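You operate a simulated robot arm through the tools that you are given. There is no shell and no other tool. Be economical: measure what you need, move in short steps, check, and stop when the job is done.

You are at the controls of a simulated robot arm. One attempt, no reset.

## Task
Take the blue shaft seal and leave it on the red seal.
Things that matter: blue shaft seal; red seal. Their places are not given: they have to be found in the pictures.

It is judged by the outcome, as a careful person would: the job done as asked, and still so three seconds after it is handed in. It fails if anything else is knocked over, pushed out of place, dropped, spilled or broken. A push-on lid holds only when it is set on centred and level and pressed home; a screw cap is set on level and turned clockwise until tight.

## Robot
A 7-joint arm with a two-finger parallel gripper, fixed in place. Base frame: the origin is at the foot of the arm, x ahead of it, y to its left, z up; the work surface is at about z = 0. Readings come in m, degrees, newtons and seconds.
With the tool pointing down near the work surface it reaches from about 0.22 to 0.58 m from the base axis. Its first joint turns from -66.0 to 66.0 degrees. Payload 2.5 kg.
The TCP is the grasp point between the finger pads, 0.023 m short of the fingertips. In the tool frame z runs along the fingers and y along their closing line. Largest opening 0.094 m; finger width 0.038, thickness 0.01; the body of the gripper, 0.054 by 0.096 m, starts 0.039 m behind the TCP.
Orientation is that of the tool frame in the base frame, as a unit quaternion [x, y, z, w]. With the fingers straight down and closing along the base's y, the tool's x points along the base's -x, its y along +y and its z along -z.

## Interface
- The arm moves only by the tool send_rows. Its argument "commands" is a list of rows, each an object (a shift or turn left out is 0, a gripper value left out holds the last) with "offset": the shift along the base's x, y, z in units of 400 mm (1.0 is 400 mm), a list of three; "twist": the turn about the base's z in units of 120 degrees (1.0 is 120 degrees). In form: [{"offset": [x, y, z], "twist": twist}, ...]. A call has 1 to 12 rows; each row is the pose to reach, as a shift and turn from the pose commanded when the call began. "jaw" is the gripper command, from -1 (fully open) to 1 (shut), values between in proportion, set as the call begins (left out, the last holds). A call with a number of a shift or a turn outside -1 to 1 is refused whole. Rows are played at 5 a second. More than 0.05 m and 8.6 degrees between two rows, or a gripper value outside its range, and nothing of the call is played. A pose out of reach is approached as far as the arm can. The call stops where the force on the tool passes 40 N (or 10 N more than at its start, if that is more) or the arm is blocked; 0.2 s more then pass. Each finger travels about 0.108 m/s and halts on what it meets, pressing with about 29 N; the grip force reading is that of the motor and also rises with nothing between the fingers. The clock runs only during rows and for 0.2 s after the last one: add rows that repeat a pose to give the fingers time. The reply holds the time, the measured pose of the TCP, the force on the tool along the base axes, the opening and the grip force, in the units named above and with some noise.
- Cameras (640 x 400 px; columns grow to the right, rows downward): "scene" is fixed at [0.0994, -0.404, 0.5298]; the picture's right is [0.93, -0.36, 0.00], its down [-0.25, -0.65, -0.71] and it looks along [0.26, 0.66, -0.70] (base axes); focal length 360 px, centre (320, 200). "wrist" rides on the gripper at [-0.039, 0, -0.044] in the tool frame; the picture's right is [0.00, -1.00, 0.00], its down [0.97, 0.00, -0.24] and it looks along [0.24, 0.00, 0.97] (tool axes); focal length 218 px, centre (320, 200).
- snapshot(camera): a new picture of that camera. No time passes.
- point_at(camera, pixels): for up to 12 pixels [column, row] of the newest picture of that camera ("zoom" is the newest enlarged one), the place [x, y, z] in the base frame of the surface seen there, good to about 0.002 m. No time passes.
- inspect(camera, box): a new picture of the part [left, top, right, bottom] of that camera's present view, enlarged. No time passes.
- finish_job(): hands the job in; it is judged then, once.

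Go step by step. Measure first, check grasps and placings, and put right what went wrong. The budget is 60 turns and 30 pictures, counting those below and the enlarged ones. Unless the task says otherwise, let go and move clear before handing in, and close with one line.

The tools are called as name(argument=value, ...) on one line, values as JSON. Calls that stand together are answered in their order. send_rows: Moves the arm, as the interface text tells. Its arguments: {"type":"object","properties":{"commands":{"type":"array","items":{"type":"object","properties":{"offset":{"type":"array","items":{"type":"number"}},"twist":{"type":"number"}}}},"jaw":{"type":"number"}},"required":["commands"]} The other tools are called the same way: snapshot (camera) takes a picture; point_at (camera, pixels) gives the place of the surface under pixels of a picture; inspect (camera, box) takes an enlarged picture of a part of a camera's view; finish_job () hands the job in.

At the start:

```text
t: 0.0
tool_pos: [0.316, -0.1083, 0.2376]
tool_rot: [0.001, 1.0, 0.0, 0.0]
wrist_force: [-0.7, -0.9, -0.2]
width: 0.094
finger_force: 0.0
```

scene: 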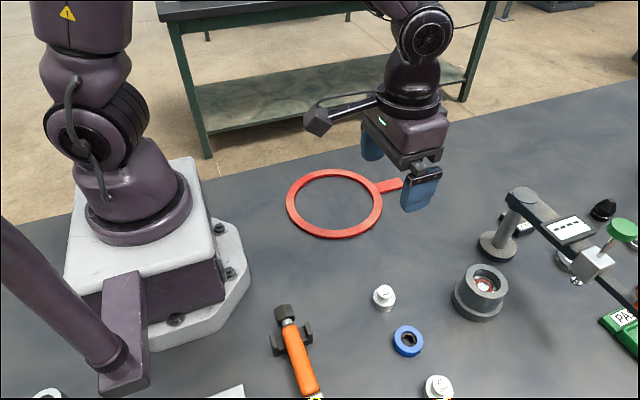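
wrist: 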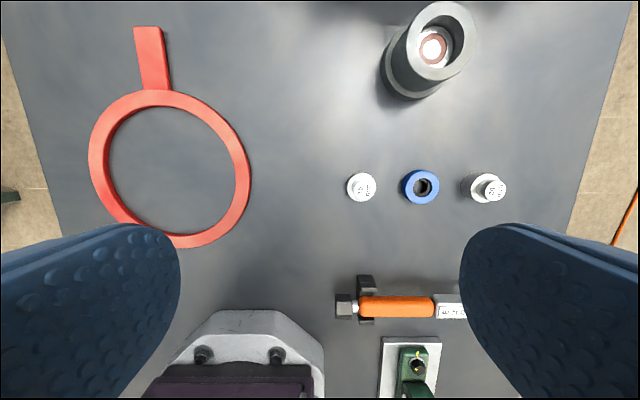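

The blue ring sits at scene (407,341). There are two red candidates: the red ring inside the grey housing (484,284) and the big red ring (335,203). I'll look closer at both.

inspect(camera="scene", box=[360, 240, 520, 400])

inspect(camera="wrist", box=[330, 0, 520, 220])

inspect(camera="scene", box=[470, 180, 640, 400])

```text
2.50 times, centred on (440, 320) of scene
```

zoom: 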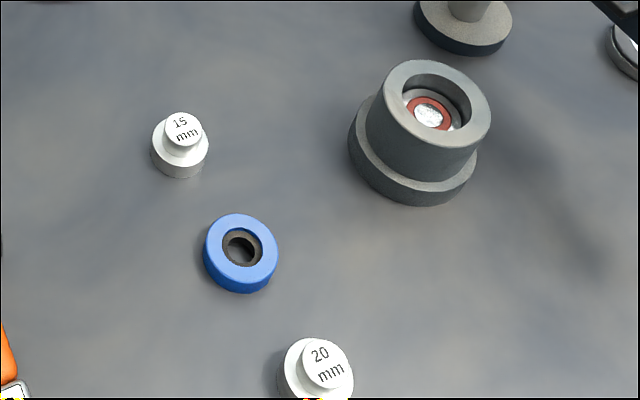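

```text
1.82 times, centred on (425, 110) of wrist
```

zoom: 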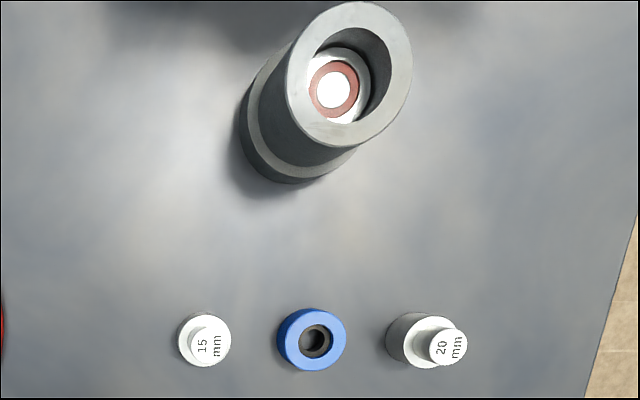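

```text
1.82 times, centred on (555, 290) of scene
```

zoom: 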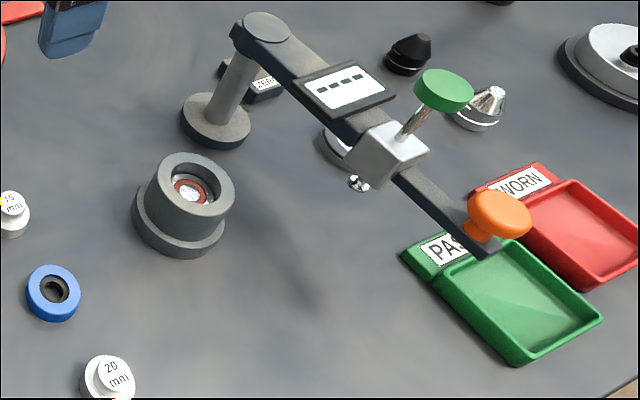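

The red ring in the housing lies in a stepped bore, which looks like a seal's seat. I'll measure the blue ring, the housing rim, the bore floor and the big red ring.

point_at(camera="zoom", pixels=[[192, 193], [177, 188], [205, 188], [176, 202], [190, 205], [155, 182], [231, 188], [192, 156], [190, 210], [214, 195], [54, 289], [54, 268]])

point_at(camera="wrist", pixels=[[433, 48], [422, 48], [444, 48], [433, 36], [433, 60], [402, 187], [439, 187], [420, 170], [420, 204], [97, 165], [245, 165], [155, 50]])

point_at(camera="scene", pixels=[[484, 284], [395, 334], [420, 338], [408, 329], [404, 345], [464, 279], [505, 283], [483, 267], [484, 297], [383, 300], [335, 174], [335, 233]])

```text
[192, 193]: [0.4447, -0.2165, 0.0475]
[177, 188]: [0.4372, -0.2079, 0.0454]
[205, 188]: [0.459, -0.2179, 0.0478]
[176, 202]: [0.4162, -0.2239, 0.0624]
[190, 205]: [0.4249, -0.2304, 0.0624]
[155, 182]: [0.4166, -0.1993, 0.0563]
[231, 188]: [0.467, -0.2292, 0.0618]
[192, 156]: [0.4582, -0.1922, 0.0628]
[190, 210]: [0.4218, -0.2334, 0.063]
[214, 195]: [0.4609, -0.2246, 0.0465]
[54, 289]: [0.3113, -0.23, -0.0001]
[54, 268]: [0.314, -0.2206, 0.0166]
```

```text
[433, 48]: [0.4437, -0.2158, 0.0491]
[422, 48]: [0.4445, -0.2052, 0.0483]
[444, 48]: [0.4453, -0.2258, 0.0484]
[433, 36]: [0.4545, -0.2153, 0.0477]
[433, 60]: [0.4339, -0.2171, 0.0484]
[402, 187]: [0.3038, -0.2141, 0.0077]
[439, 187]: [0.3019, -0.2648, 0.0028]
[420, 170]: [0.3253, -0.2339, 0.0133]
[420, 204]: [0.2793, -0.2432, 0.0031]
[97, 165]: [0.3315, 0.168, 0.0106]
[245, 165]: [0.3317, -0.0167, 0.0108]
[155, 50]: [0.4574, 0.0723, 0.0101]
```

```text
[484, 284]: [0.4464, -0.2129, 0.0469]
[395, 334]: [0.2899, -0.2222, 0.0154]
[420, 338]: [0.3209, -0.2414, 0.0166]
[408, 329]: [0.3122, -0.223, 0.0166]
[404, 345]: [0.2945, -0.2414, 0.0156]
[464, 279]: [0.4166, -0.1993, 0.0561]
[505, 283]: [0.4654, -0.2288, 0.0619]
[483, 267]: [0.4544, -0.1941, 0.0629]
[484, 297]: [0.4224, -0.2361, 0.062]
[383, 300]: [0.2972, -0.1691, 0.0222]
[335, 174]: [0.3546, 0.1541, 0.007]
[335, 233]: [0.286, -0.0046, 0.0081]
```

The red seal lies at about z 0.048 in a housing whose rim is at 0.0625. The blue seal is at roughly (0.304,-0.232), about 16.5 mm tall. I'll move over the housing for a straight-down look at the bore.

send_rows(commands=[{"offset": [0.1, -0.07, 0]}, {"offset": [0.2, -0.15, -0.05]}, {"offset": [0.25, -0.22, -0.1]}, {"offset": [0.25, -0.27, -0.12]}, {"offset": [0.25, -0.27, -0.12]}])

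snapshot(camera="wrist")

```text
refused: row 2 steps farther than a row can; nothing moved
```

```text
24 pictures are left
```

wrist: 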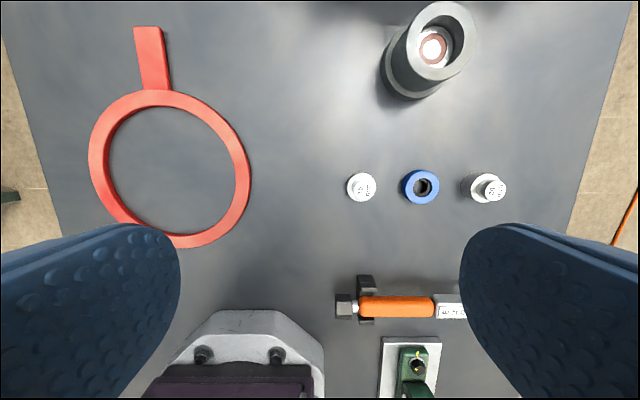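

The step was too large for one row, so nothing moved. I'll use smaller steps at the same height, and measure the nearby beam's height (scene 522,197).

send_rows(commands=[{"offset": [0.05, -0.07, 0]}, {"offset": [0.1, -0.14, 0]}, {"offset": [0.15, -0.21, 0]}, {"offset": [0.2, -0.27, 0]}, {"offset": [0.2, -0.27, 0]}])

point_at(camera="scene", pixels=[[522, 197], [570, 228], [622, 228], [590, 262], [630, 295]])

inspect(camera="wrist", box=[220, 60, 420, 260])

```text
t: 1.2
tool_pos: [0.398, -0.2173, 0.2382]
tool_rot: [0.0, 1.0, 0.0, 0.001]
wrist_force: [0.1, 0.2, 1.0]
width: 0.0939
finger_force: 0.1
```

```text
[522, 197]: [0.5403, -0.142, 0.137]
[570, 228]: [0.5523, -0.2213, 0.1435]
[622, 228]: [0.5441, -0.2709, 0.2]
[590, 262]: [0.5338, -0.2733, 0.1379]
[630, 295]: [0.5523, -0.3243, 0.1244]
```

```text
2.00 times, centred on (320, 160) of wrist
```

zoom: 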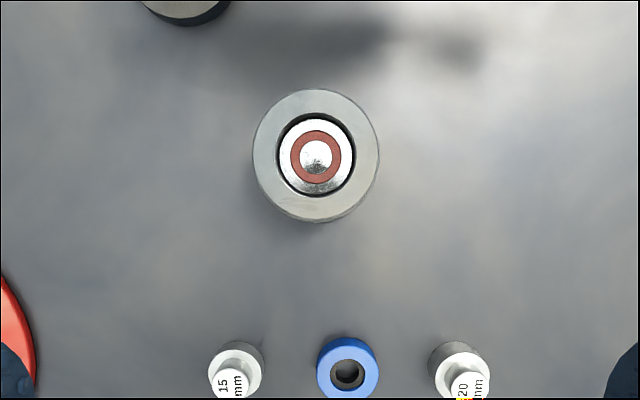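

The beam is at x≥0.53, so the housing is clear of it. I'll measure the bore edge, floor and rim outline from this zoom (bore edges about 275–357, rim about 253–379).

point_at(camera="zoom", pixels=[[271, 155], [360, 155], [316, 108], [316, 200], [256, 148], [376, 148], [316, 156], [296, 156], [286, 156], [317, 343], [378, 370], [348, 374]])

inspect(camera="wrist", box=[280, 100, 360, 180])

```text
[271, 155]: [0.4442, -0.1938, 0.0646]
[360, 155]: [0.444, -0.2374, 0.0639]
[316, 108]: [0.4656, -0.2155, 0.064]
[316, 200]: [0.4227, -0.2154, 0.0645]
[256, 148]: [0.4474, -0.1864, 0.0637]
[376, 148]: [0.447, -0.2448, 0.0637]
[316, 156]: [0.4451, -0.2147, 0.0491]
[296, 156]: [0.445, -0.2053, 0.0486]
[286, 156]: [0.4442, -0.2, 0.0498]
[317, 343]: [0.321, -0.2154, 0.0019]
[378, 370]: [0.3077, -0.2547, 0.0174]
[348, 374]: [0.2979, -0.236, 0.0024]
```

```text
5.00 times, centred on (320, 140) of wrist
```

zoom: 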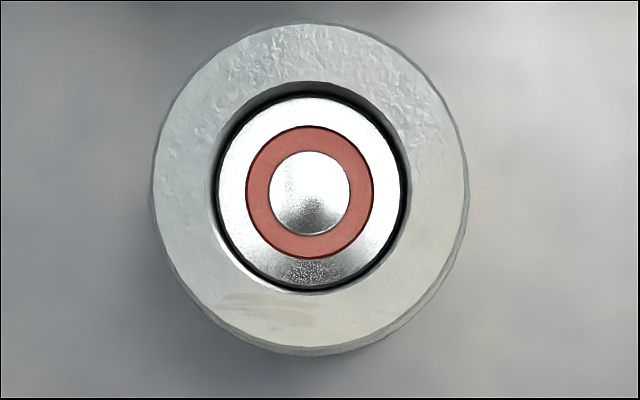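

The housing axis is at about (0.444,-0.2155) and the bore is about 39–40 mm. Next I'll look at the blue seal from above to size it precisely.

send_rows(commands=[{"offset": [-0.11, -0.02, 0]}, {"offset": [-0.22, -0.04, -0.02]}, {"offset": [-0.24, -0.04, -0.1]}, {"offset": [-0.24, -0.04, -0.12]}, {"offset": [-0.24, -0.04, -0.12]}])

inspect(camera="wrist", box=[260, 90, 380, 210])

```text
t: 2.4
tool_pos: [0.3, -0.2323, 0.1866]
tool_rot: [0.0, 1.0, 0.0, -0.001]
wrist_force: [0.1, 0.5, -0.4]
width: 0.0938
finger_force: 0.0
```

```text
3.33 times, centred on (320, 150) of wrist
```

zoom: 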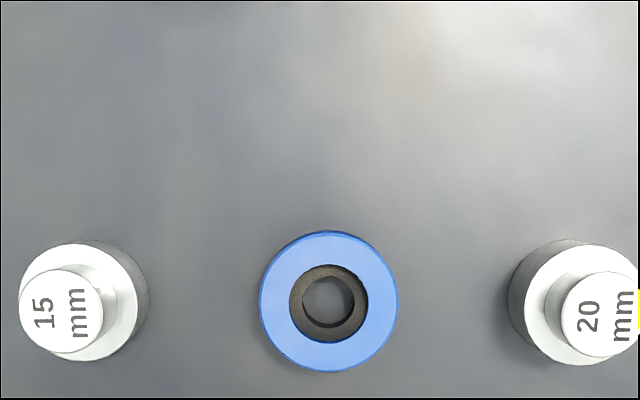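

The blue ring spans zoom columns 260–398. I'll measure its edges, both plugs and its hole.

point_at(camera="zoom", pixels=[[264, 303], [394, 303], [329, 238], [329, 366], [293, 303], [364, 303], [329, 303], [131, 290], [25, 310], [512, 290], [570, 315], [60, 315]])

```text
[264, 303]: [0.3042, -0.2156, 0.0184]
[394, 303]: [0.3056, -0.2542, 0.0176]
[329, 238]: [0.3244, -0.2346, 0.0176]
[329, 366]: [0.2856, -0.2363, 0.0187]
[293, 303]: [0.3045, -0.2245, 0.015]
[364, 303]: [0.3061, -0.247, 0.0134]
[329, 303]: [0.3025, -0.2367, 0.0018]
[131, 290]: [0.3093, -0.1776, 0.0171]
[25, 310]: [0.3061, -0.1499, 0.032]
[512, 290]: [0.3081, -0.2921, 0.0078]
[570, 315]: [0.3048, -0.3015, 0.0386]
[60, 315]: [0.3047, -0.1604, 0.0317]
```

The blue seal is centred at about (0.305,-0.235), about 41 mm across with its top at z≈0.018. I'll half-close to 60 mm to clear the plugs, then descend above it, planning to grip only the top ~5 mm.

send_rows(commands=[{"offset": [0.0125, -0.0065, 0]}, {"offset": [0.0125, -0.0065, -0.1]}, {"offset": [0.0125, -0.0065, -0.2]}, {"offset": [0.0125, -0.0065, -0.3]}, {"offset": [0.0125, -0.0065, -0.35]}, {"offset": [0.0125, -0.0065, -0.377]}, {"offset": [0.0125, -0.0065, -0.377]}], jaw=-0.28)

snapshot(camera="scene")

```text
t: 4.0
tool_pos: [0.3063, -0.237, 0.0371]
tool_rot: [-0.001, 1.0, 0.0, -0.001]
wrist_force: [0.4, 0.2, 0.2]
width: 0.06
finger_force: 0.0
```

```text
20 pictures are left
```

scene: 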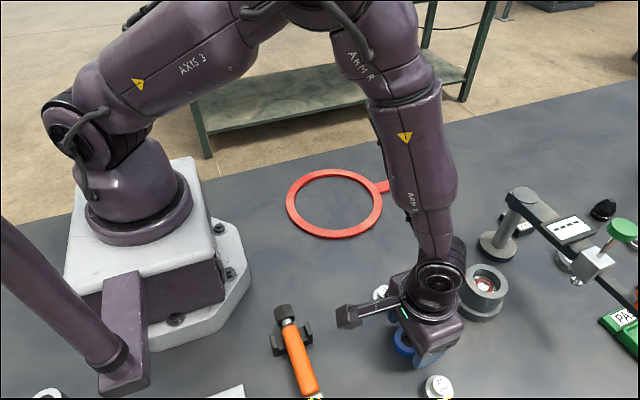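

Fingers straddle the seal with tips at z≈0.014. I'll go down 1 mm more and close.

send_rows(commands=[{"offset": [0, 0, -0.003]}, {"offset": [0, 0, -0.003]}, {"offset": [0, 0, -0.003]}, {"offset": [0, 0, -0.003]}], jaw=1)

```text
t: 5.0
tool_pos: [0.3061, -0.2356, 0.0361]
tool_rot: [0.0, 1.0, -0.001, 0.001]
wrist_force: [0.8, -3.8, 11.9]
width: 0.0401
finger_force: 29.5
```

The grip holds at width 0.0401, so the seal is 40 mm across. I'll lift and check.

send_rows(commands=[{"offset": [0, 0, 0.03]}, {"offset": [0, 0, 0.12]}, {"offset": [0, 0, 0.24]}, {"offset": [0, 0, 0.3]}, {"offset": [0, 0, 0.3]}])

inspect(camera="scene", box=[340, 200, 520, 380])

snapshot(camera="wrist")

```text
t: 6.2
tool_pos: [0.3062, -0.2332, 0.1555]
tool_rot: [0.0, 1.0, -0.001, 0.0]
wrist_force: [0.2, 0.2, -0.4]
width: 0.0399
finger_force: 29.2
```

```text
2.22 times, centred on (430, 290) of scene
```

zoom: 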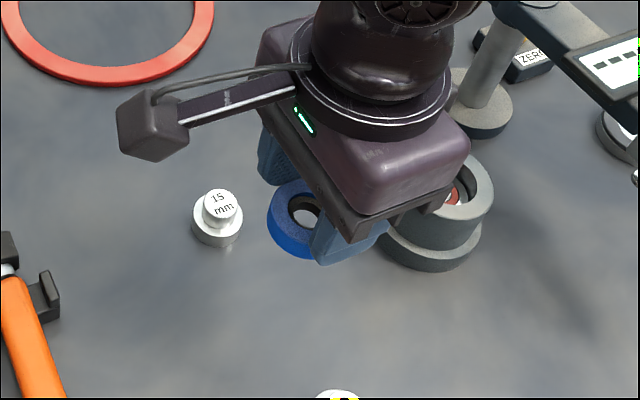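

```text
18 pictures are left
```

wrist: 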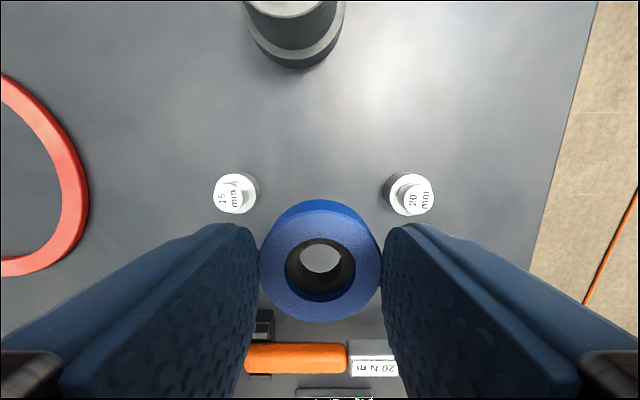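

The seal is lifted; I'll check it is level and where it sits relative to the TCP, using its upper face (around wrist 320,258).

point_at(camera="wrist", pixels=[[320, 223], [320, 308], [275, 258], [368, 258], [320, 216], [320, 318], [290, 228], [350, 290], [290, 290], [350, 228], [320, 203], [320, 212]])

```text
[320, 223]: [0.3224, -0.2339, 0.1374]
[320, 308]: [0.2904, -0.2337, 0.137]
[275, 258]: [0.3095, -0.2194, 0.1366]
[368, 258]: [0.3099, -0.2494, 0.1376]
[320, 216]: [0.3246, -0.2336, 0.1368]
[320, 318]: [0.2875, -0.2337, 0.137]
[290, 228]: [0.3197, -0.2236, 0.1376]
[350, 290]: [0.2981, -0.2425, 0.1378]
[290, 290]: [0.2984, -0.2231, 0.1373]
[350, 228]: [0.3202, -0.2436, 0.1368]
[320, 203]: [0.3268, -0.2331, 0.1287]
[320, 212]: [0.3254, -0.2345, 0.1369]
```

The seal is level and centred under the TCP, its top at TCP−0.0184 and bottom at about TCP−0.036. I'll move above the bore, keeping about 15 mm clearance over the rim.

send_rows(commands=[{"offset": [0.09, 0.012, 0]}, {"offset": [0.18, 0.024, 0]}, {"offset": [0.27, 0.037, 0]}, {"offset": [0.33, 0.049, 0]}, {"offset": [0.345, 0.049, -0.05]}, {"offset": [0.345, 0.049, -0.1]}, {"offset": [0.345, 0.049, -0.1]}])

snapshot(camera="wrist")

inspect(camera="scene", box=[420, 210, 560, 350])

```text
t: 7.8
tool_pos: [0.4416, -0.2175, 0.1153]
tool_rot: [0.0, 1.0, 0.0, 0.001]
wrist_force: [0.0, 0.0, -0.6]
width: 0.0401
finger_force: 28.8
```

```text
17 pictures are left
```

wrist: 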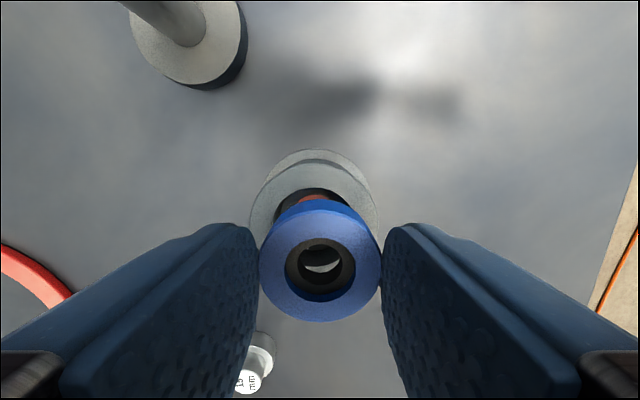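

```text
2.86 times, centred on (490, 280) of scene
```

zoom: 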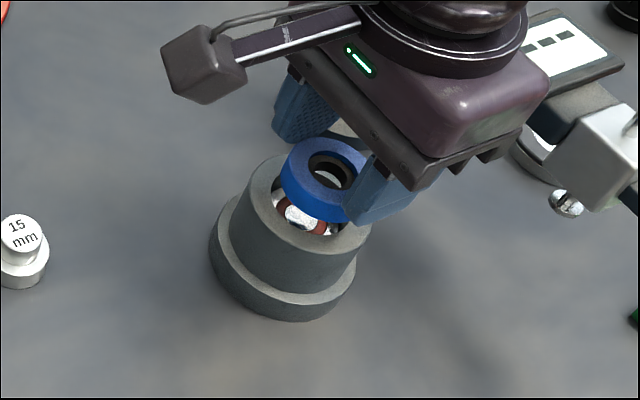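

In the wrist view the rim seems centred near column 314 against the seal's 320.5, so I need a small +y shift. I'll zoom in to measure.

inspect(camera="wrist", box=[240, 140, 400, 240])

```text
4.00 times, centred on (320, 190) of wrist
```

zoom: 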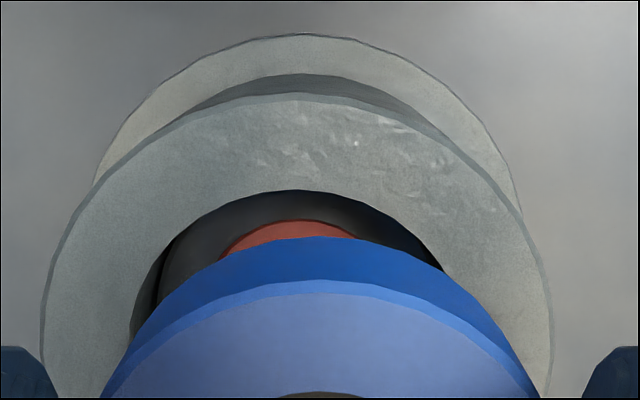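

The rim spans zoom columns 41–553 (centre 297), so it sits ~2.8 mm toward +y of the seal. I'll measure the fore-aft edges too.

point_at(camera="zoom", pixels=[[298, 100], [298, 185], [298, 188], [50, 330], [545, 330], [46, 370], [550, 370], [170, 240], [430, 245], [315, 288], [315, 300], [285, 232]])

point_at(camera="wrist", pixels=[[320, 213], [320, 319], [263, 262], [378, 262], [320, 223], [320, 310], [283, 225], [358, 225]])

```text
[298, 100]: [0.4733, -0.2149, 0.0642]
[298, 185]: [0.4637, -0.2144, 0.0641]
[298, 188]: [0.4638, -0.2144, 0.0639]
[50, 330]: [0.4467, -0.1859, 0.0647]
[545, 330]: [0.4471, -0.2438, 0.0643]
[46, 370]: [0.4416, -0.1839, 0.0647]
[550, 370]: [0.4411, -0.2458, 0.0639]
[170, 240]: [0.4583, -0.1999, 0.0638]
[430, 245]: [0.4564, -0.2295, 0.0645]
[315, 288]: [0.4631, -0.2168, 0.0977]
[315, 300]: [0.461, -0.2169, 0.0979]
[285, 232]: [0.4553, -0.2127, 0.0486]
```

```text
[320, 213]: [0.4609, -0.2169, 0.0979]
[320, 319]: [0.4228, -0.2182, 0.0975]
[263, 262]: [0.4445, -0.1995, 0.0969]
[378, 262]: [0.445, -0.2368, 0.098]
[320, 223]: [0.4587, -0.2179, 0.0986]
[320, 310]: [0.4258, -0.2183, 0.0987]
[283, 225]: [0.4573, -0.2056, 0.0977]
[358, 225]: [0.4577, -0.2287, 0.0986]
```

Seal centre is about (0.4423,-0.2181) and bore centre about (0.4433,-0.2149). I'll shift (+1,+3) mm, drop until the seal is ~3 mm above the rim, and recheck.

send_rows(commands=[{"offset": [0.0025, 0.0075, 0]}, {"offset": [0.0025, 0.0075, -0.0275]}, {"offset": [0.0025, 0.0075, -0.0275]}])

inspect(camera="wrist", box=[220, 150, 420, 275])

inspect(camera="scene", box=[445, 240, 525, 320])

```text
t: 8.6
tool_pos: [0.4432, -0.2121, 0.1047]
tool_rot: [0.0, 1.0, 0.0, 0.0]
wrist_force: [0.2, 0.1, -0.2]
width: 0.0399
finger_force: 29.1
```

```text
3.20 times, centred on (320, 212) of wrist
```

zoom: 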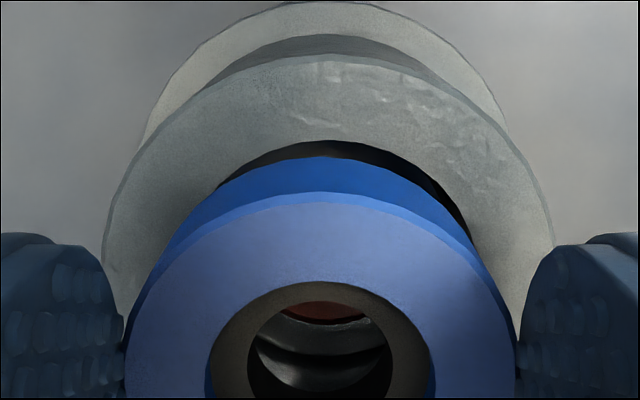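

```text
5.00 times, centred on (485, 280) of scene
```

zoom: 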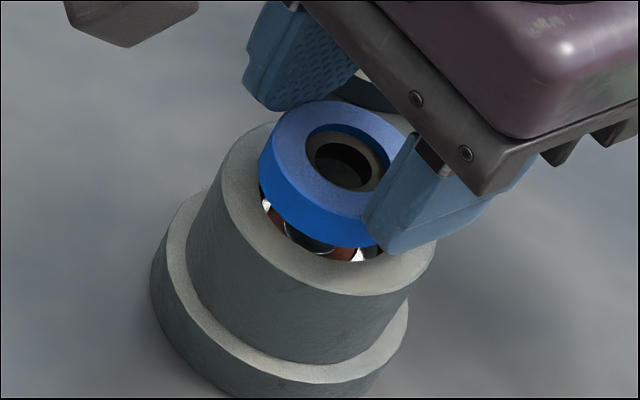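

Now the rim's centre is zoom column 327.5 and the seal's 321.5, so I overshot by about 1 mm in y. I'll measure with points before correcting.

inspect(camera="wrist", box=[240, 150, 400, 250])

send_rows(commands=[{"offset": [0, 0, 0]}, {"offset": [0, 0, 0]}])

inspect(camera="wrist", box=[220, 150, 420, 275])

point_at(camera="zoom", pixels=[[106, 240], [549, 240], [125, 180], [528, 180], [320, 62], [325, 138], [322, 198], [322, 215], [140, 340], [502, 340], [160, 290], [482, 290]])

```text
4.00 times, centred on (320, 200) of wrist
```

zoom: 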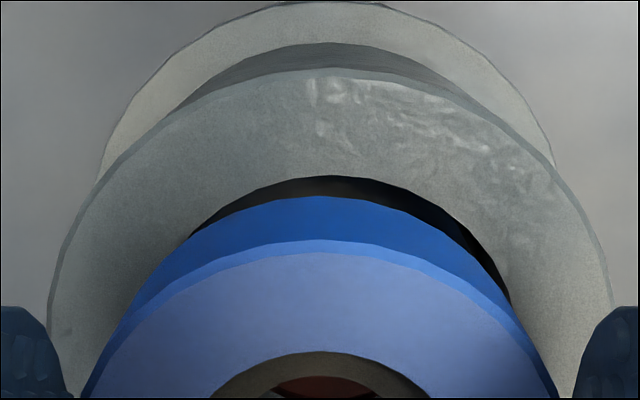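

```text
t: 9.2
tool_pos: [0.444, -0.2144, 0.1058]
tool_rot: [0.0, 1.0, -0.001, 0.0]
wrist_force: [0.6, 0.8, 0.3]
width: 0.0402
finger_force: 29.1
```

```text
3.20 times, centred on (320, 212) of wrist
```

zoom: 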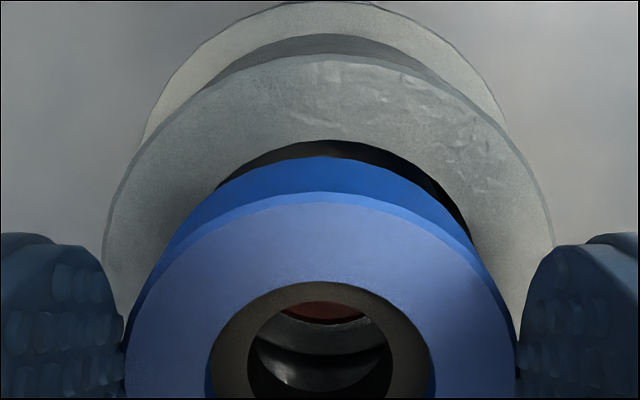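

```text
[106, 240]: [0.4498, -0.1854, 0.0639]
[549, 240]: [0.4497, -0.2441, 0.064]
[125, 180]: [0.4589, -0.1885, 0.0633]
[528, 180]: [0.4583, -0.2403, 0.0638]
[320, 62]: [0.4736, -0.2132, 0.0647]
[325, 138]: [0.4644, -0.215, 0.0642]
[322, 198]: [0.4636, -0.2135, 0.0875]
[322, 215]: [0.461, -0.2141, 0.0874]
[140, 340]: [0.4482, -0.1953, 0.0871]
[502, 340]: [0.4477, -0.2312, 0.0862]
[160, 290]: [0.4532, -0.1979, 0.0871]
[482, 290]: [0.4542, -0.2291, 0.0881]
```

Points give the rim centre at y≈-0.2147 and the seal at y≈-0.2134, with x matching within 0.5 mm. I'll shift −1.1 mm in y, then lower 9 mm slowly so the seal enters the bore.

send_rows(commands=[{"offset": [0, -0.0028, 0]}, {"offset": [0, -0.0028, 0]}, {"offset": [0, -0.0028, -0.005]}, {"offset": [0, -0.0028, -0.01]}, {"offset": [0, -0.0028, -0.014]}, {"offset": [0, -0.0028, -0.018]}, {"offset": [0, -0.0028, -0.0225]}, {"offset": [0, -0.0028, -0.0225]}])

inspect(camera="wrist", box=[220, 150, 420, 275])

inspect(camera="scene", box=[445, 240, 525, 320])

```text
t: 11.0
tool_pos: [0.4448, -0.2131, 0.0984]
tool_rot: [0.0, 1.0, 0.001, -0.001]
wrist_force: [-14.0, 4.9, 27.7]
width: 0.0399
finger_force: 28.9
```

```text
3.20 times, centred on (320, 212) of wrist
```

zoom: 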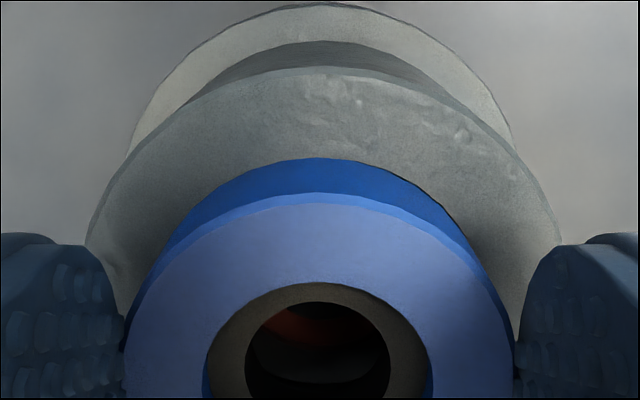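

```text
5.00 times, centred on (485, 280) of scene
```

zoom: 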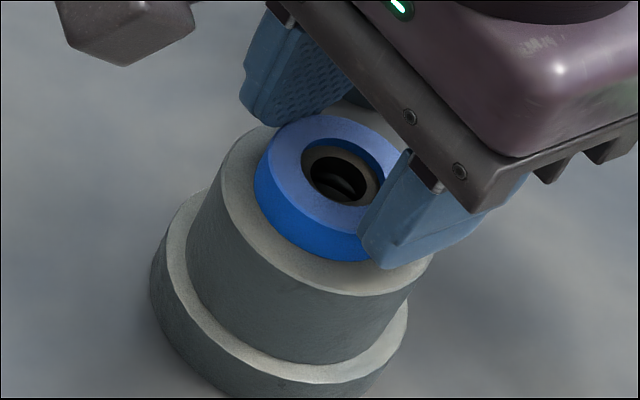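

The seal met the rim at TCP z≈0.098 with force −14 N in x, so it is catching on the far (+x) side of the bore. I'll back off ~5 mm, move −0.8 mm in x, and re-measure.

send_rows(commands=[{"offset": [0, 0, 0.012]}, {"offset": [-0.002, 0, 0.012]}, {"offset": [-0.002, 0, 0.012]}, {"offset": [-0.002, 0, 0.012]}])

inspect(camera="wrist", box=[220, 150, 420, 275])

point_at(camera="zoom", pixels=[[106, 240], [549, 240], [125, 180], [528, 180], [322, 198], [322, 215], [140, 340], [502, 340], [160, 290], [482, 290], [210, 300], [420, 300]])

```text
t: 12.0
tool_pos: [0.444, -0.2131, 0.1023]
tool_rot: [0.0, 1.0, -0.001, 0.0]
wrist_force: [-0.7, 0.2, -0.7]
width: 0.0397
finger_force: 29.0
```

```text
3.20 times, centred on (320, 212) of wrist
```

zoom: 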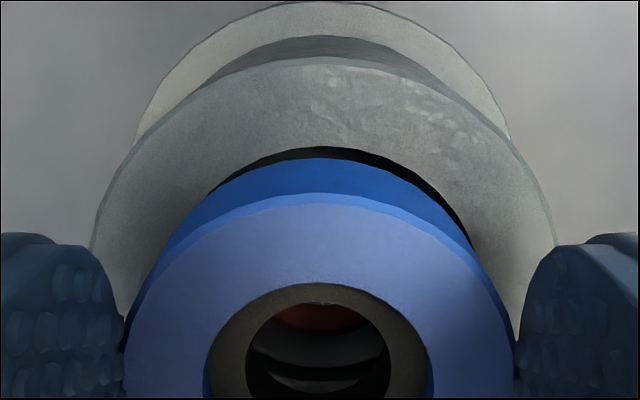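

```text
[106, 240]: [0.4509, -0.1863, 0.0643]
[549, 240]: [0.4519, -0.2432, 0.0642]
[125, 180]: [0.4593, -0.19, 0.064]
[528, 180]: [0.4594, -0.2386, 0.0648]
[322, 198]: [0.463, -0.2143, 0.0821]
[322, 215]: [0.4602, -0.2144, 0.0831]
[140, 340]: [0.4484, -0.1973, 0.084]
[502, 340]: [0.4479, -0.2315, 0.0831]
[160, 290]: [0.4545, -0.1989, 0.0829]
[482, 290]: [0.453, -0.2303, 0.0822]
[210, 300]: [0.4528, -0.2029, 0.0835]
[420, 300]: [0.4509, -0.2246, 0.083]
```

After the −x shift, the seal's front edge is within ~0.5 mm of the bore centre. The rim centre (323) against the seal (318.5) implies about −0.5 mm in y, so I'll correct slightly and lower again in fine steps.

send_rows(commands=[{"offset": [-0.0008, -0.0013, 0]}, {"offset": [-0.0008, -0.0013, 0]}, {"offset": [-0.0008, -0.0013, -0.005]}, {"offset": [-0.0008, -0.0013, -0.009]}, {"offset": [-0.0008, -0.0013, -0.012]}, {"offset": [-0.0008, -0.0013, -0.015]}, {"offset": [-0.0008, -0.0013, -0.018]}, {"offset": [-0.0008, -0.0013, -0.021]}, {"offset": [-0.0008, -0.0013, -0.021]}])

inspect(camera="wrist", box=[220, 150, 420, 275])

```text
t: 13.6
tool_pos: [0.4434, -0.2152, 0.0977]
tool_rot: [0.0, 1.0, -0.001, -0.001]
wrist_force: [-2.2, 0.5, 4.9]
width: 0.04
finger_force: 29.1
stopped in row 7: the force on the tool passed its limit (the readings are from after the stop); the commanded pose is now the measured one
```

```text
3.20 times, centred on (320, 212) of wrist
```

zoom: 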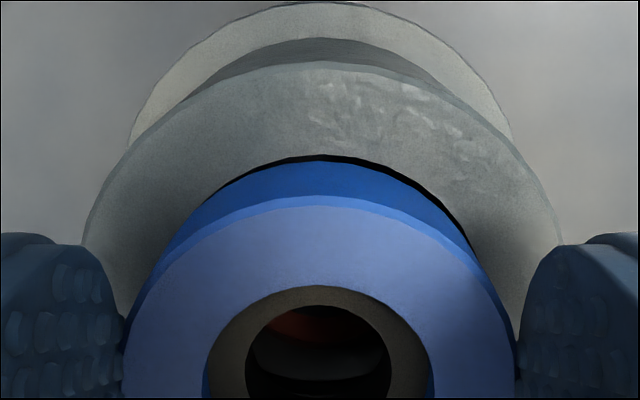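

It stopped again, with a thin dark gap now at the front and the seal's rows shifted ~5 px. I'll check its level.

snapshot(camera="wrist")

point_at(camera="wrist", pixels=[[320, 218], [310, 221], [330, 221], [320, 316], [310, 314], [330, 314], [275, 262], [278, 250], [278, 270], [365, 262], [362, 250], [362, 270]])

inspect(camera="scene", box=[445, 240, 525, 320])

```text
6 pictures are left
```

wrist: 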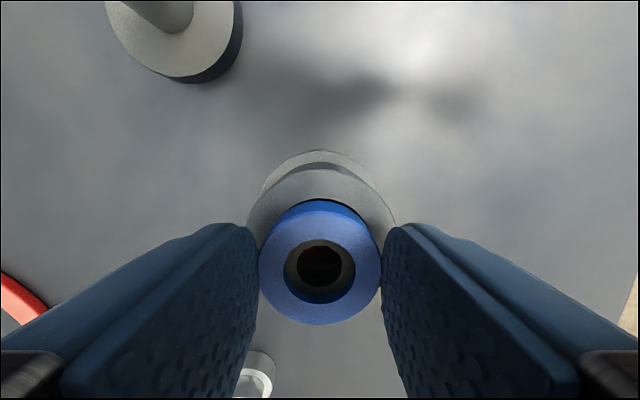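

```text
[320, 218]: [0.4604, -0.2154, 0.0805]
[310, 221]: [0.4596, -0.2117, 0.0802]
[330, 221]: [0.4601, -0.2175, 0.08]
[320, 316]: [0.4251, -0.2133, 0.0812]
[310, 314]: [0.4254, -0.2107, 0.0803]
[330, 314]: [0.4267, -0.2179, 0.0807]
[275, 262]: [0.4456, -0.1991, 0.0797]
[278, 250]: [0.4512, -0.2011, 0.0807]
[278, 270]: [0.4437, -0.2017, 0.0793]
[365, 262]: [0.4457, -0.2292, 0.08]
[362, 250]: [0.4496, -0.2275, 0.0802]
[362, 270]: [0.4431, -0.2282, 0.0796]
```

```text
5.00 times, centred on (485, 280) of scene
```

zoom: 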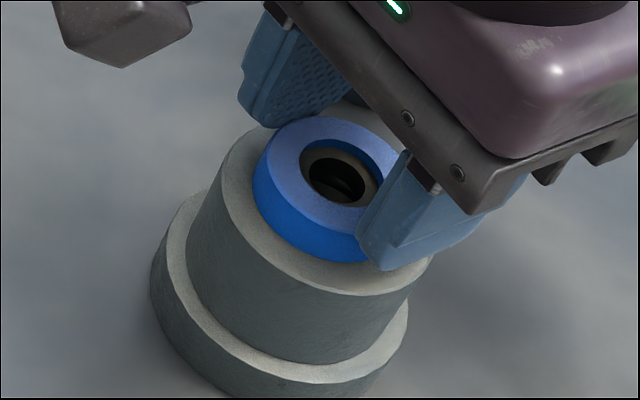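

The seal is still level, and image centres (rim 324, seal 319) with a gap at front-right say it needs to go ~0.5 mm −y and ~0.3 mm +x. I'll slide it gently that way under light downward pressure.

send_rows(commands=[{"offset": [0, 0, -0.001]}, {"offset": [0.0003, -0.0005, -0.0015]}, {"offset": [0.0005, -0.001, -0.002]}, {"offset": [0.0007, -0.0014, -0.003]}, {"offset": [0.0007, -0.0014, -0.005]}, {"offset": [0.0007, -0.0014, -0.007]}, {"offset": [0.0007, -0.0014, -0.007]}])

```text
t: 14.8
tool_pos: [0.4452, -0.2147, 0.0971]
tool_rot: [0.0, 1.0, -0.001, 0.0]
wrist_force: [-3.4, 1.8, 5.8]
width: 0.04
finger_force: 28.8
stopped in row 5: the force on the tool passed its limit (the readings are from after the stop); the commanded pose is now the measured one
```

It is still catching on the rim (TCP z 0.097). Before pressing more, I'll back off and measure the bore diameter properly against the 40.0 mm seal, with the seal held clear of the view.

send_rows(commands=[{"offset": [0, 0, 0.05]}, {"offset": [0, 0, 0.105]}, {"offset": [-0.06, 0, 0.105]}, {"offset": [-0.13, 0, 0.105]}, {"offset": [-0.13, 0, 0.105]}, {"offset": [-0.13, 0, 0.105]}])

inspect(camera="wrist", box=[256, 70, 384, 150])

```text
t: 16.2
tool_pos: [0.3922, -0.2122, 0.139]
tool_rot: [0.0, 1.0, -0.001, 0.0]
wrist_force: [0.0, -0.5, -0.7]
width: 0.0403
finger_force: 29.0
```

```text
5.00 times, centred on (320, 110) of wrist
```

zoom: 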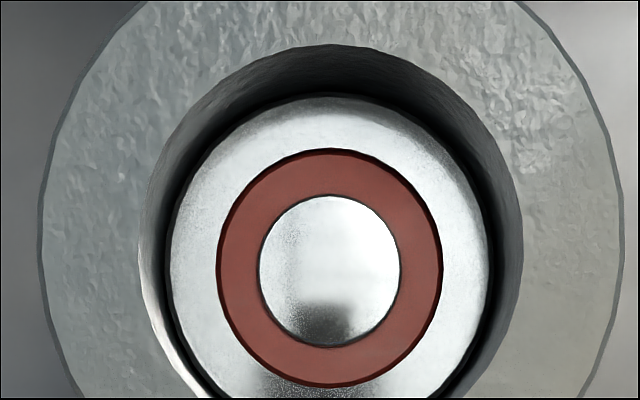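

The bore spans about columns 138–522 here. I'll probe the edges finely by depth along row 250 to get a calibrated diameter.

point_at(camera="zoom", pixels=[[120, 250], [126, 250], [130, 250], [134, 250], [138, 250], [142, 250], [518, 250], [522, 250], [526, 250], [530, 250], [534, 250], [540, 250]])

point_at(camera="zoom", pixels=[[30, 250], [36, 250], [40, 250], [44, 250], [50, 250], [612, 250], [618, 250], [622, 250], [626, 250], [632, 250], [330, 36], [330, 42]])

point_at(camera="zoom", pixels=[[180, 250], [480, 250], [200, 250], [240, 250], [330, 270], [420, 250], [218, 250], [440, 250], [330, 120], [330, 170], [172, 250], [488, 250]])

```text
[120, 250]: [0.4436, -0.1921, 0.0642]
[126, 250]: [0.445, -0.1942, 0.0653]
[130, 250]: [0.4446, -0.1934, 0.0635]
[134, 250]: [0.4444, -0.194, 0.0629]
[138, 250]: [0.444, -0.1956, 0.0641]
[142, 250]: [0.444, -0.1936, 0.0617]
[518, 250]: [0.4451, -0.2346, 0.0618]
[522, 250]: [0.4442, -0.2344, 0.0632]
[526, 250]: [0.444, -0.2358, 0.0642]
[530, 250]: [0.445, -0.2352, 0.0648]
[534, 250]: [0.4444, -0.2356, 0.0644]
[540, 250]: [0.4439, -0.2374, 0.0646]
```

```text
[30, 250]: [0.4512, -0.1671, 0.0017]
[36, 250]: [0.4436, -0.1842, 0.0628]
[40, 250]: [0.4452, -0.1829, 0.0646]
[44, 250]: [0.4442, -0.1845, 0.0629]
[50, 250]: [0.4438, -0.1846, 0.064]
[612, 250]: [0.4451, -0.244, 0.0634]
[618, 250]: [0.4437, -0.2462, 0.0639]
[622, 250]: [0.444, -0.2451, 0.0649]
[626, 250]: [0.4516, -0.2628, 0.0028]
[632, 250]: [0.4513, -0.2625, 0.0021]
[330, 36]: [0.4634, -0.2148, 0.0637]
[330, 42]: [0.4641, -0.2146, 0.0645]
```

```text
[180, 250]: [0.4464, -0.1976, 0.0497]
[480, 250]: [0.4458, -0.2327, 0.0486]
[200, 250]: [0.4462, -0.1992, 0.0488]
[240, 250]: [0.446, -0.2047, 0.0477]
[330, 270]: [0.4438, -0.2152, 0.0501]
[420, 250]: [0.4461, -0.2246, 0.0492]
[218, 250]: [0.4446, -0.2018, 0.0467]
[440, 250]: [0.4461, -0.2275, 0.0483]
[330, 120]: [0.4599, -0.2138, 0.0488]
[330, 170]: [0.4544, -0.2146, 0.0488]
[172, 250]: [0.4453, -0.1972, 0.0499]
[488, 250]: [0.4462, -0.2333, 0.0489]
```

The bore comes out at ~40.8–41 mm, so the 40 mm seal fits with ~0.4 mm clearance per side, centred at y≈-0.2146. From this view the bore centre is +50.8 mm in x and −1.2 mm in y from the present seal pose, so I'll return exactly there and lower in small steps.

send_rows(commands=[{"offset": [0.06, -0.003, 0]}, {"offset": [0.127, -0.003, 0]}, {"offset": [0.127, -0.003, -0.06]}, {"offset": [0.127, -0.003, -0.09]}, {"offset": [0.127, -0.003, -0.09]}, {"offset": [0.127, -0.003, -0.097]}, {"offset": [0.127, -0.003, -0.102]}, {"offset": [0.127, -0.003, -0.106]}, {"offset": [0.127, -0.003, -0.11]}, {"offset": [0.127, -0.003, -0.114]}, {"offset": [0.127, -0.003, -0.118]}, {"offset": [0.127, -0.003, -0.118]}])

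```text
t: 18.3
tool_pos: [0.4443, -0.2163, 0.0961]
tool_rot: [0.0, 1.0, 0.0, 0.0]
wrist_force: [-2.8, 3.0, 6.4]
width: 0.0402
finger_force: 29.0
stopped in row 10: the force on the tool passed its limit (the readings are from after the stop); the commanded pose is now the measured one
```

It is still catching at z≈0.096, with the reaction consistently toward −x and +y. I'll follow that direction with light pressure (~10–15 N) in small steps and watch for a drop.

send_rows(commands=[{"offset": [0, 0, -0.002]}, {"offset": [-0.0007, 0.0004, -0.0025]}, {"offset": [-0.0014, 0.0008, -0.003]}, {"offset": [-0.002, 0.001, -0.003]}, {"offset": [-0.002, 0.001, -0.003]}])

```text
t: 19.5
tool_pos: [0.4432, -0.2153, 0.0965]
tool_rot: [0.0, 1.0, -0.003, 0.002]
wrist_force: [0.2, 4.3, 22.5]
width: 0.0399
finger_force: 29.2
```

The x reaction is now about zero with +4 N still in y, so I'll slide toward +y.

send_rows(commands=[{"offset": [0, 0.0006, 0]}, {"offset": [0, 0.0012, 0]}, {"offset": [0, 0.0018, 0]}, {"offset": [0, 0.0018, 0]}])

```text
t: 20.5
tool_pos: [0.4448, -0.2154, 0.096]
tool_rot: [0.0, 1.0, -0.002, 0.003]
wrist_force: [6.4, -2.8, 21.1]
width: 0.0399
finger_force: 29.3
```

The y reaction flipped sign (−2.8) and x is now +6.4 N, so I passed the y centre. I'll go back half in y and step +x.

send_rows(commands=[{"offset": [0.0005, -0.0004, 0]}, {"offset": [0.001, -0.0008, 0]}, {"offset": [0.001, -0.0008, 0]}])

```text
t: 21.3
tool_pos: [0.4424, -0.215, 0.0953]
tool_rot: [0.0, 1.0, -0.002, 0.001]
wrist_force: [10.1, -6.3, 11.3]
width: 0.04
finger_force: 29.3
```

Vertical force halved to 11 N and lateral forces grew (+10, −6), which suggests it's starting to enter. I'll follow the reaction: +x, −y.

send_rows(commands=[{"offset": [0.0008, -0.0005, 0]}, {"offset": [0.0016, -0.001, -0.001]}, {"offset": [0.0016, -0.001, -0.002]}, {"offset": [0.0016, -0.001, -0.002]}])

```text
t: 22.3
tool_pos: [0.4441, -0.2152, 0.0959]
tool_rot: [0.0, 1.0, 0.0, 0.002]
wrist_force: [2.2, -1.8, 23.1]
width: 0.0399
finger_force: 29.4
```

Lateral forces are now nearly zero with 23 N vertical. I'll take one look at the actual state.

inspect(camera="wrist", box=[220, 170, 420, 330])

point_at(camera="zoom", pixels=[[320, 150], [290, 155], [350, 155], [320, 460], [320, 380], [300, 375], [340, 375], [160, 260], [165, 280], [470, 260], [475, 280], [320, 370]])

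```text
2.50 times, centred on (320, 250) of wrist
```

zoom: 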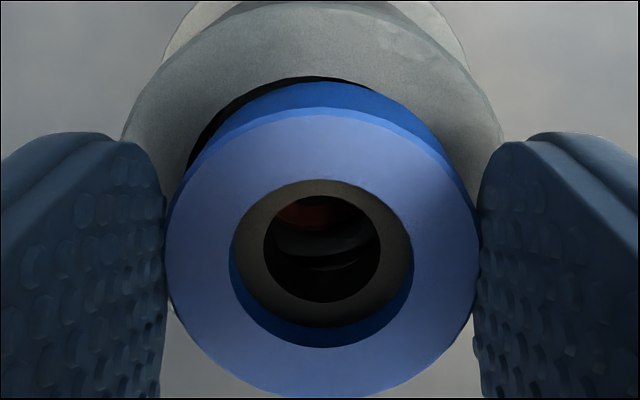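

```text
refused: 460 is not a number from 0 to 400
```

There's a gap at front-left now, so the seal sits toward −y and perhaps tilted. I'll measure its face.

point_at(camera="zoom", pixels=[[320, 135], [290, 140], [350, 140], [320, 380], [300, 375], [340, 375], [185, 250], [190, 230], [190, 270], [455, 250], [450, 230], [450, 270]])

point_at(camera="zoom", pixels=[[130, 130], [128, 136], [492, 130], [495, 136], [320, 15], [320, 60], [200, 60], [430, 60], [170, 150], [455, 150], [320, 330], [210, 130]])

```text
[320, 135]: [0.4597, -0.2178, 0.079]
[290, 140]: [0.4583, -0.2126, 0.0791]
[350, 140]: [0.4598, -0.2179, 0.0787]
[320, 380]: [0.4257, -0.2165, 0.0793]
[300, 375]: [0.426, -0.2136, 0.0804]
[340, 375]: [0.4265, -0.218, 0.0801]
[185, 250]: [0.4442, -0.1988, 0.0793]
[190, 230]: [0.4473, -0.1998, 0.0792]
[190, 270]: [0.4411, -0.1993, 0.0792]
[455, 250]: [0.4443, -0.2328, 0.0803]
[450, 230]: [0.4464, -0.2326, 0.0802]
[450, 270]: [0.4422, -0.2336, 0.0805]
```

```text
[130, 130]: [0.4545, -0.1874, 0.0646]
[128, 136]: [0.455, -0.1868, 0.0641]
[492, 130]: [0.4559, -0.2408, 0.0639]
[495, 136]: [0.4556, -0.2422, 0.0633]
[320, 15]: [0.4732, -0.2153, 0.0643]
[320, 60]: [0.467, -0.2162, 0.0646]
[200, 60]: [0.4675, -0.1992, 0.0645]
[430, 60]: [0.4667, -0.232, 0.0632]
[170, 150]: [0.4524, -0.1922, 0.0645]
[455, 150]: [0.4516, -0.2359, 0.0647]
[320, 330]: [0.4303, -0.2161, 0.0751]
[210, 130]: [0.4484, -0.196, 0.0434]
```

The seal is high on the −y/back side and its centre is at y≈-0.216 against the bore's -0.2146. I'll unload, move +1.2 mm y and +0.4 mm x, then lower again.

send_rows(commands=[{"offset": [0, 0, 0.006]}, {"offset": [0.001, 0.003, 0.006]}, {"offset": [0.001, 0.003, 0.006]}, {"offset": [0.001, 0.003, 0.003]}, {"offset": [0.001, 0.003, 0]}, {"offset": [0.001, 0.003, -0.001]}, {"offset": [0.001, 0.003, -0.001]}])

```text
t: 23.9
tool_pos: [0.4441, -0.2152, 0.0943]
tool_rot: [0.0, 1.0, -0.001, 0.0]
wrist_force: [-7.0, -9.8, 26.1]
width: 0.0399
finger_force: 29.3
```

z dropped to 0.0943 and the reactions are −7 x, −10 y: slightly overshot. I'll ease back −0.3 mm x, −0.5 mm y.

send_rows(commands=[{"offset": [-0.0004, -0.0006, 0]}, {"offset": [-0.0008, -0.0012, 0]}, {"offset": [-0.0008, -0.0012, -0.001]}, {"offset": [-0.0008, -0.0012, -0.001]}])

```text
t: 24.9
tool_pos: [0.4444, -0.2162, 0.094]
tool_rot: [0.0, 1.0, -0.001, 0.001]
wrist_force: [-7.0, -7.6, 26.7]
width: 0.0399
finger_force: 29.2
```

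Still the same direction of reaction (−7, −7.6), with z slowly falling. I'll continue −x, −y another half millimetre.

send_rows(commands=[{"offset": [-0.0006, -0.0006, 0]}, {"offset": [-0.0012, -0.0012, 0]}, {"offset": [-0.0015, -0.0015, 0]}, {"offset": [-0.0015, -0.0015, -0.001]}, {"offset": [-0.0015, -0.0015, -0.001]}])

```text
t: 26.1
tool_pos: [0.4451, -0.2142, 0.0941]
tool_rot: [-0.001, 1.0, -0.001, 0.003]
wrist_force: [-2.7, 2.3, 28.6]
width: 0.0401
finger_force: 29.0
```

Lateral forces are near zero at z≈0.094, still 29 N vertical. I'll check whether the seal is partly in and level.

inspect(camera="wrist", box=[220, 170, 420, 330])

point_at(camera="zoom", pixels=[[320, 135], [290, 140], [350, 140], [320, 380], [300, 375], [340, 375], [185, 250], [190, 230], [190, 270], [455, 250], [450, 230], [450, 270]])

```text
2.50 times, centred on (320, 250) of wrist
```

zoom: 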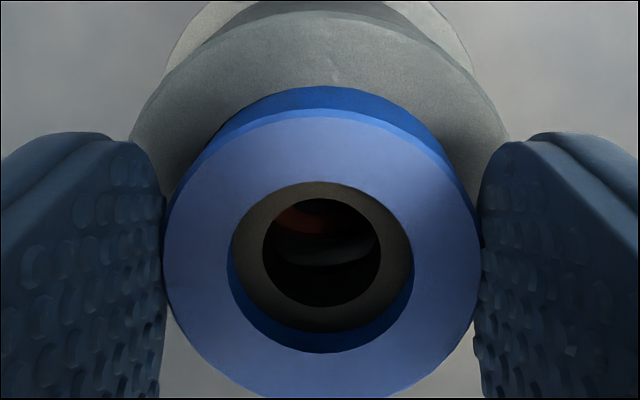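

```text
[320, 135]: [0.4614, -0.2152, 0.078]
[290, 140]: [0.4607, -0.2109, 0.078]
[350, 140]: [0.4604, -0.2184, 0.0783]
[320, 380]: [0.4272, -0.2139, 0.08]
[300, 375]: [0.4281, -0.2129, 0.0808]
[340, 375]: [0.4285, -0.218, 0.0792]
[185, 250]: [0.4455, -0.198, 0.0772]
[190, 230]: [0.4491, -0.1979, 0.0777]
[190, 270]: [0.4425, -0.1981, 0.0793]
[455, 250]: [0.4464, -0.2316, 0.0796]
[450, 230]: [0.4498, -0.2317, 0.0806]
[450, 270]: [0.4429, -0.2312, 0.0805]
```

The seal has entered at front-left but is tilted ~3° and hangs on the back-right (z 0.078 vs 0.080), so holding it is now keeping it cocked. I'll unload, release gently so it can settle, and rise clear.

send_rows(commands=[{"offset": [0, 0, 0.005]}, {"offset": [0, 0, 0.005]}])

send_rows(commands=[{"offset": [0, 0, 0]}, {"offset": [0, 0, 0]}, {"offset": [0, 0, 0]}], jaw=-0.1)

send_rows(commands=[{"offset": [0, 0, 0.04]}, {"offset": [0, 0, 0.1]}, {"offset": [0, 0, 0.1]}])

snapshot(camera="wrist")

```text
t: 26.7
tool_pos: [0.4457, -0.2144, 0.0937]
tool_rot: [0.0, 1.0, -0.001, 0.003]
wrist_force: [14.7, -3.6, -0.4]
width: 0.0401
finger_force: 29.1
```

```text
t: 27.5
tool_pos: [0.4447, -0.2148, 0.095]
tool_rot: [0.0, 1.0, -0.001, 0.0]
wrist_force: [-0.3, -1.3, -0.9]
width: 0.0517
finger_force: 0.0
```

```text
t: 28.3
tool_pos: [0.4444, -0.2153, 0.1337]
tool_rot: [0.0, 1.0, -0.001, 0.001]
wrist_force: [0.0, 0.0, 1.6]
width: 0.0516
finger_force: 0.1
```

```text
1 pictures are left
```

wrist: 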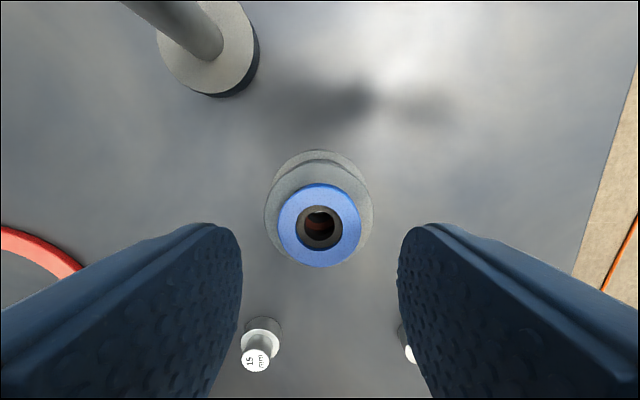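

The seal is released and appears centred in the rim at wrist (319,225). I'll probe its height and tilt all around.

point_at(camera="wrist", pixels=[[320, 192], [310, 194], [330, 194], [320, 258], [310, 257], [330, 257], [287, 225], [289, 215], [289, 235], [353, 225], [351, 215], [351, 235]])

point_at(camera="wrist", pixels=[[281, 225], [358, 225], [320, 186], [320, 265], [270, 215], [368, 215], [320, 175], [274, 235], [365, 235], [278, 225], [362, 225], [320, 180]])

```text
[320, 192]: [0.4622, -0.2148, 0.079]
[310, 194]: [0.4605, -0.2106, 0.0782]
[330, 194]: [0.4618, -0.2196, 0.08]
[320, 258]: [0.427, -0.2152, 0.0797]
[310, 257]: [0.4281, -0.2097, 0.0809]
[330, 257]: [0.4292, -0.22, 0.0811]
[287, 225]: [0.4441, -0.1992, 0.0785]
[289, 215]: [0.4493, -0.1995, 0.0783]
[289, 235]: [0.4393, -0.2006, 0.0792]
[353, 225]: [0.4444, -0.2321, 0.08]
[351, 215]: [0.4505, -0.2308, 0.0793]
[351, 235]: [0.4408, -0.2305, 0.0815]
```

```text
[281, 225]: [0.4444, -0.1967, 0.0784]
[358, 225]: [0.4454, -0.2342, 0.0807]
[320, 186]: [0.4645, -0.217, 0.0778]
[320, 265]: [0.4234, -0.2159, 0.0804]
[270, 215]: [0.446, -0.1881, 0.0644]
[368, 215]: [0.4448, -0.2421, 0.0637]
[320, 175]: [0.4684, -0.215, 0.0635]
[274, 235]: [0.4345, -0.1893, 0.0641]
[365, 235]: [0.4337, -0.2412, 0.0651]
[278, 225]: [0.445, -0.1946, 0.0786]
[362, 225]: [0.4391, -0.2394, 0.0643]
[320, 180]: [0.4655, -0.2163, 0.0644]
```

After release the seal is still cocked: front-left at 0.078, back-right at 0.081. I'll level it by squeezing it deeply with the flat vertical pads, first along y and then along x after a 90° twist, which also re-centres it. First the y squeeze, fingertips ~2 mm above the rim.

send_rows(commands=[{"offset": [-0.0015, 0, -0.06]}, {"offset": [-0.0015, 0, -0.1]}, {"offset": [-0.0015, 0, -0.11]}, {"offset": [-0.0015, 0, -0.11]}])

send_rows(commands=[{"offset": [0, 0, 0]}, {"offset": [0, 0, 0]}, {"offset": [0, 0, 0]}], jaw=1)

```text
t: 29.3
tool_pos: [0.4438, -0.2164, 0.0912]
tool_rot: [0.0, 1.0, -0.001, 0.001]
wrist_force: [0.0, 0.1, -0.1]
width: 0.0515
finger_force: 0.1
```

```text
t: 30.1
tool_pos: [0.4428, -0.214, 0.0908]
tool_rot: [0.0, 1.0, 0.0, 0.0]
wrist_force: [-2.0, 5.7, 1.9]
width: 0.0403
finger_force: 28.8
```

Width 0.0403 shows the pads are flush; the +5.7 N says the seal wants ~0.4 mm +y. I'll shift that and push down 1.5 mm while held.

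send_rows(commands=[{"offset": [0, 0.001, 0]}, {"offset": [0, 0.001, -0.002]}, {"offset": [0, 0.001, -0.004]}, {"offset": [0, 0.001, -0.004]}])

```text
t: 31.1
tool_pos: [0.4429, -0.2152, 0.0904]
tool_rot: [0.0, 1.0, -0.001, 0.001]
wrist_force: [-0.6, 4.3, 10.6]
width: 0.0403
finger_force: 28.7
```

Only 10 N vertical now. I'll rock it ±0.8 mm in x and a bit in y under this pressure to let it find the bore.

send_rows(commands=[{"offset": [0.001, 0.001, -0.002]}, {"offset": [0.002, 0.001, -0.002]}, {"offset": [0.001, 0.001, -0.002]}, {"offset": [0, 0.001, -0.002]}, {"offset": [-0.001, 0.001, -0.002]}, {"offset": [-0.002, 0.001, -0.002]}, {"offset": [-0.001, 0.001, -0.002]}, {"offset": [0, 0.001, -0.002]}, {"offset": [0, 0.001, -0.002]}])

```text
t: 33.1
tool_pos: [0.444, -0.2145, 0.0887]
tool_rot: [0.0, 1.0, -0.001, 0.002]
wrist_force: [3.8, 4.2, 20.1]
width: 0.0402
finger_force: 28.5
```

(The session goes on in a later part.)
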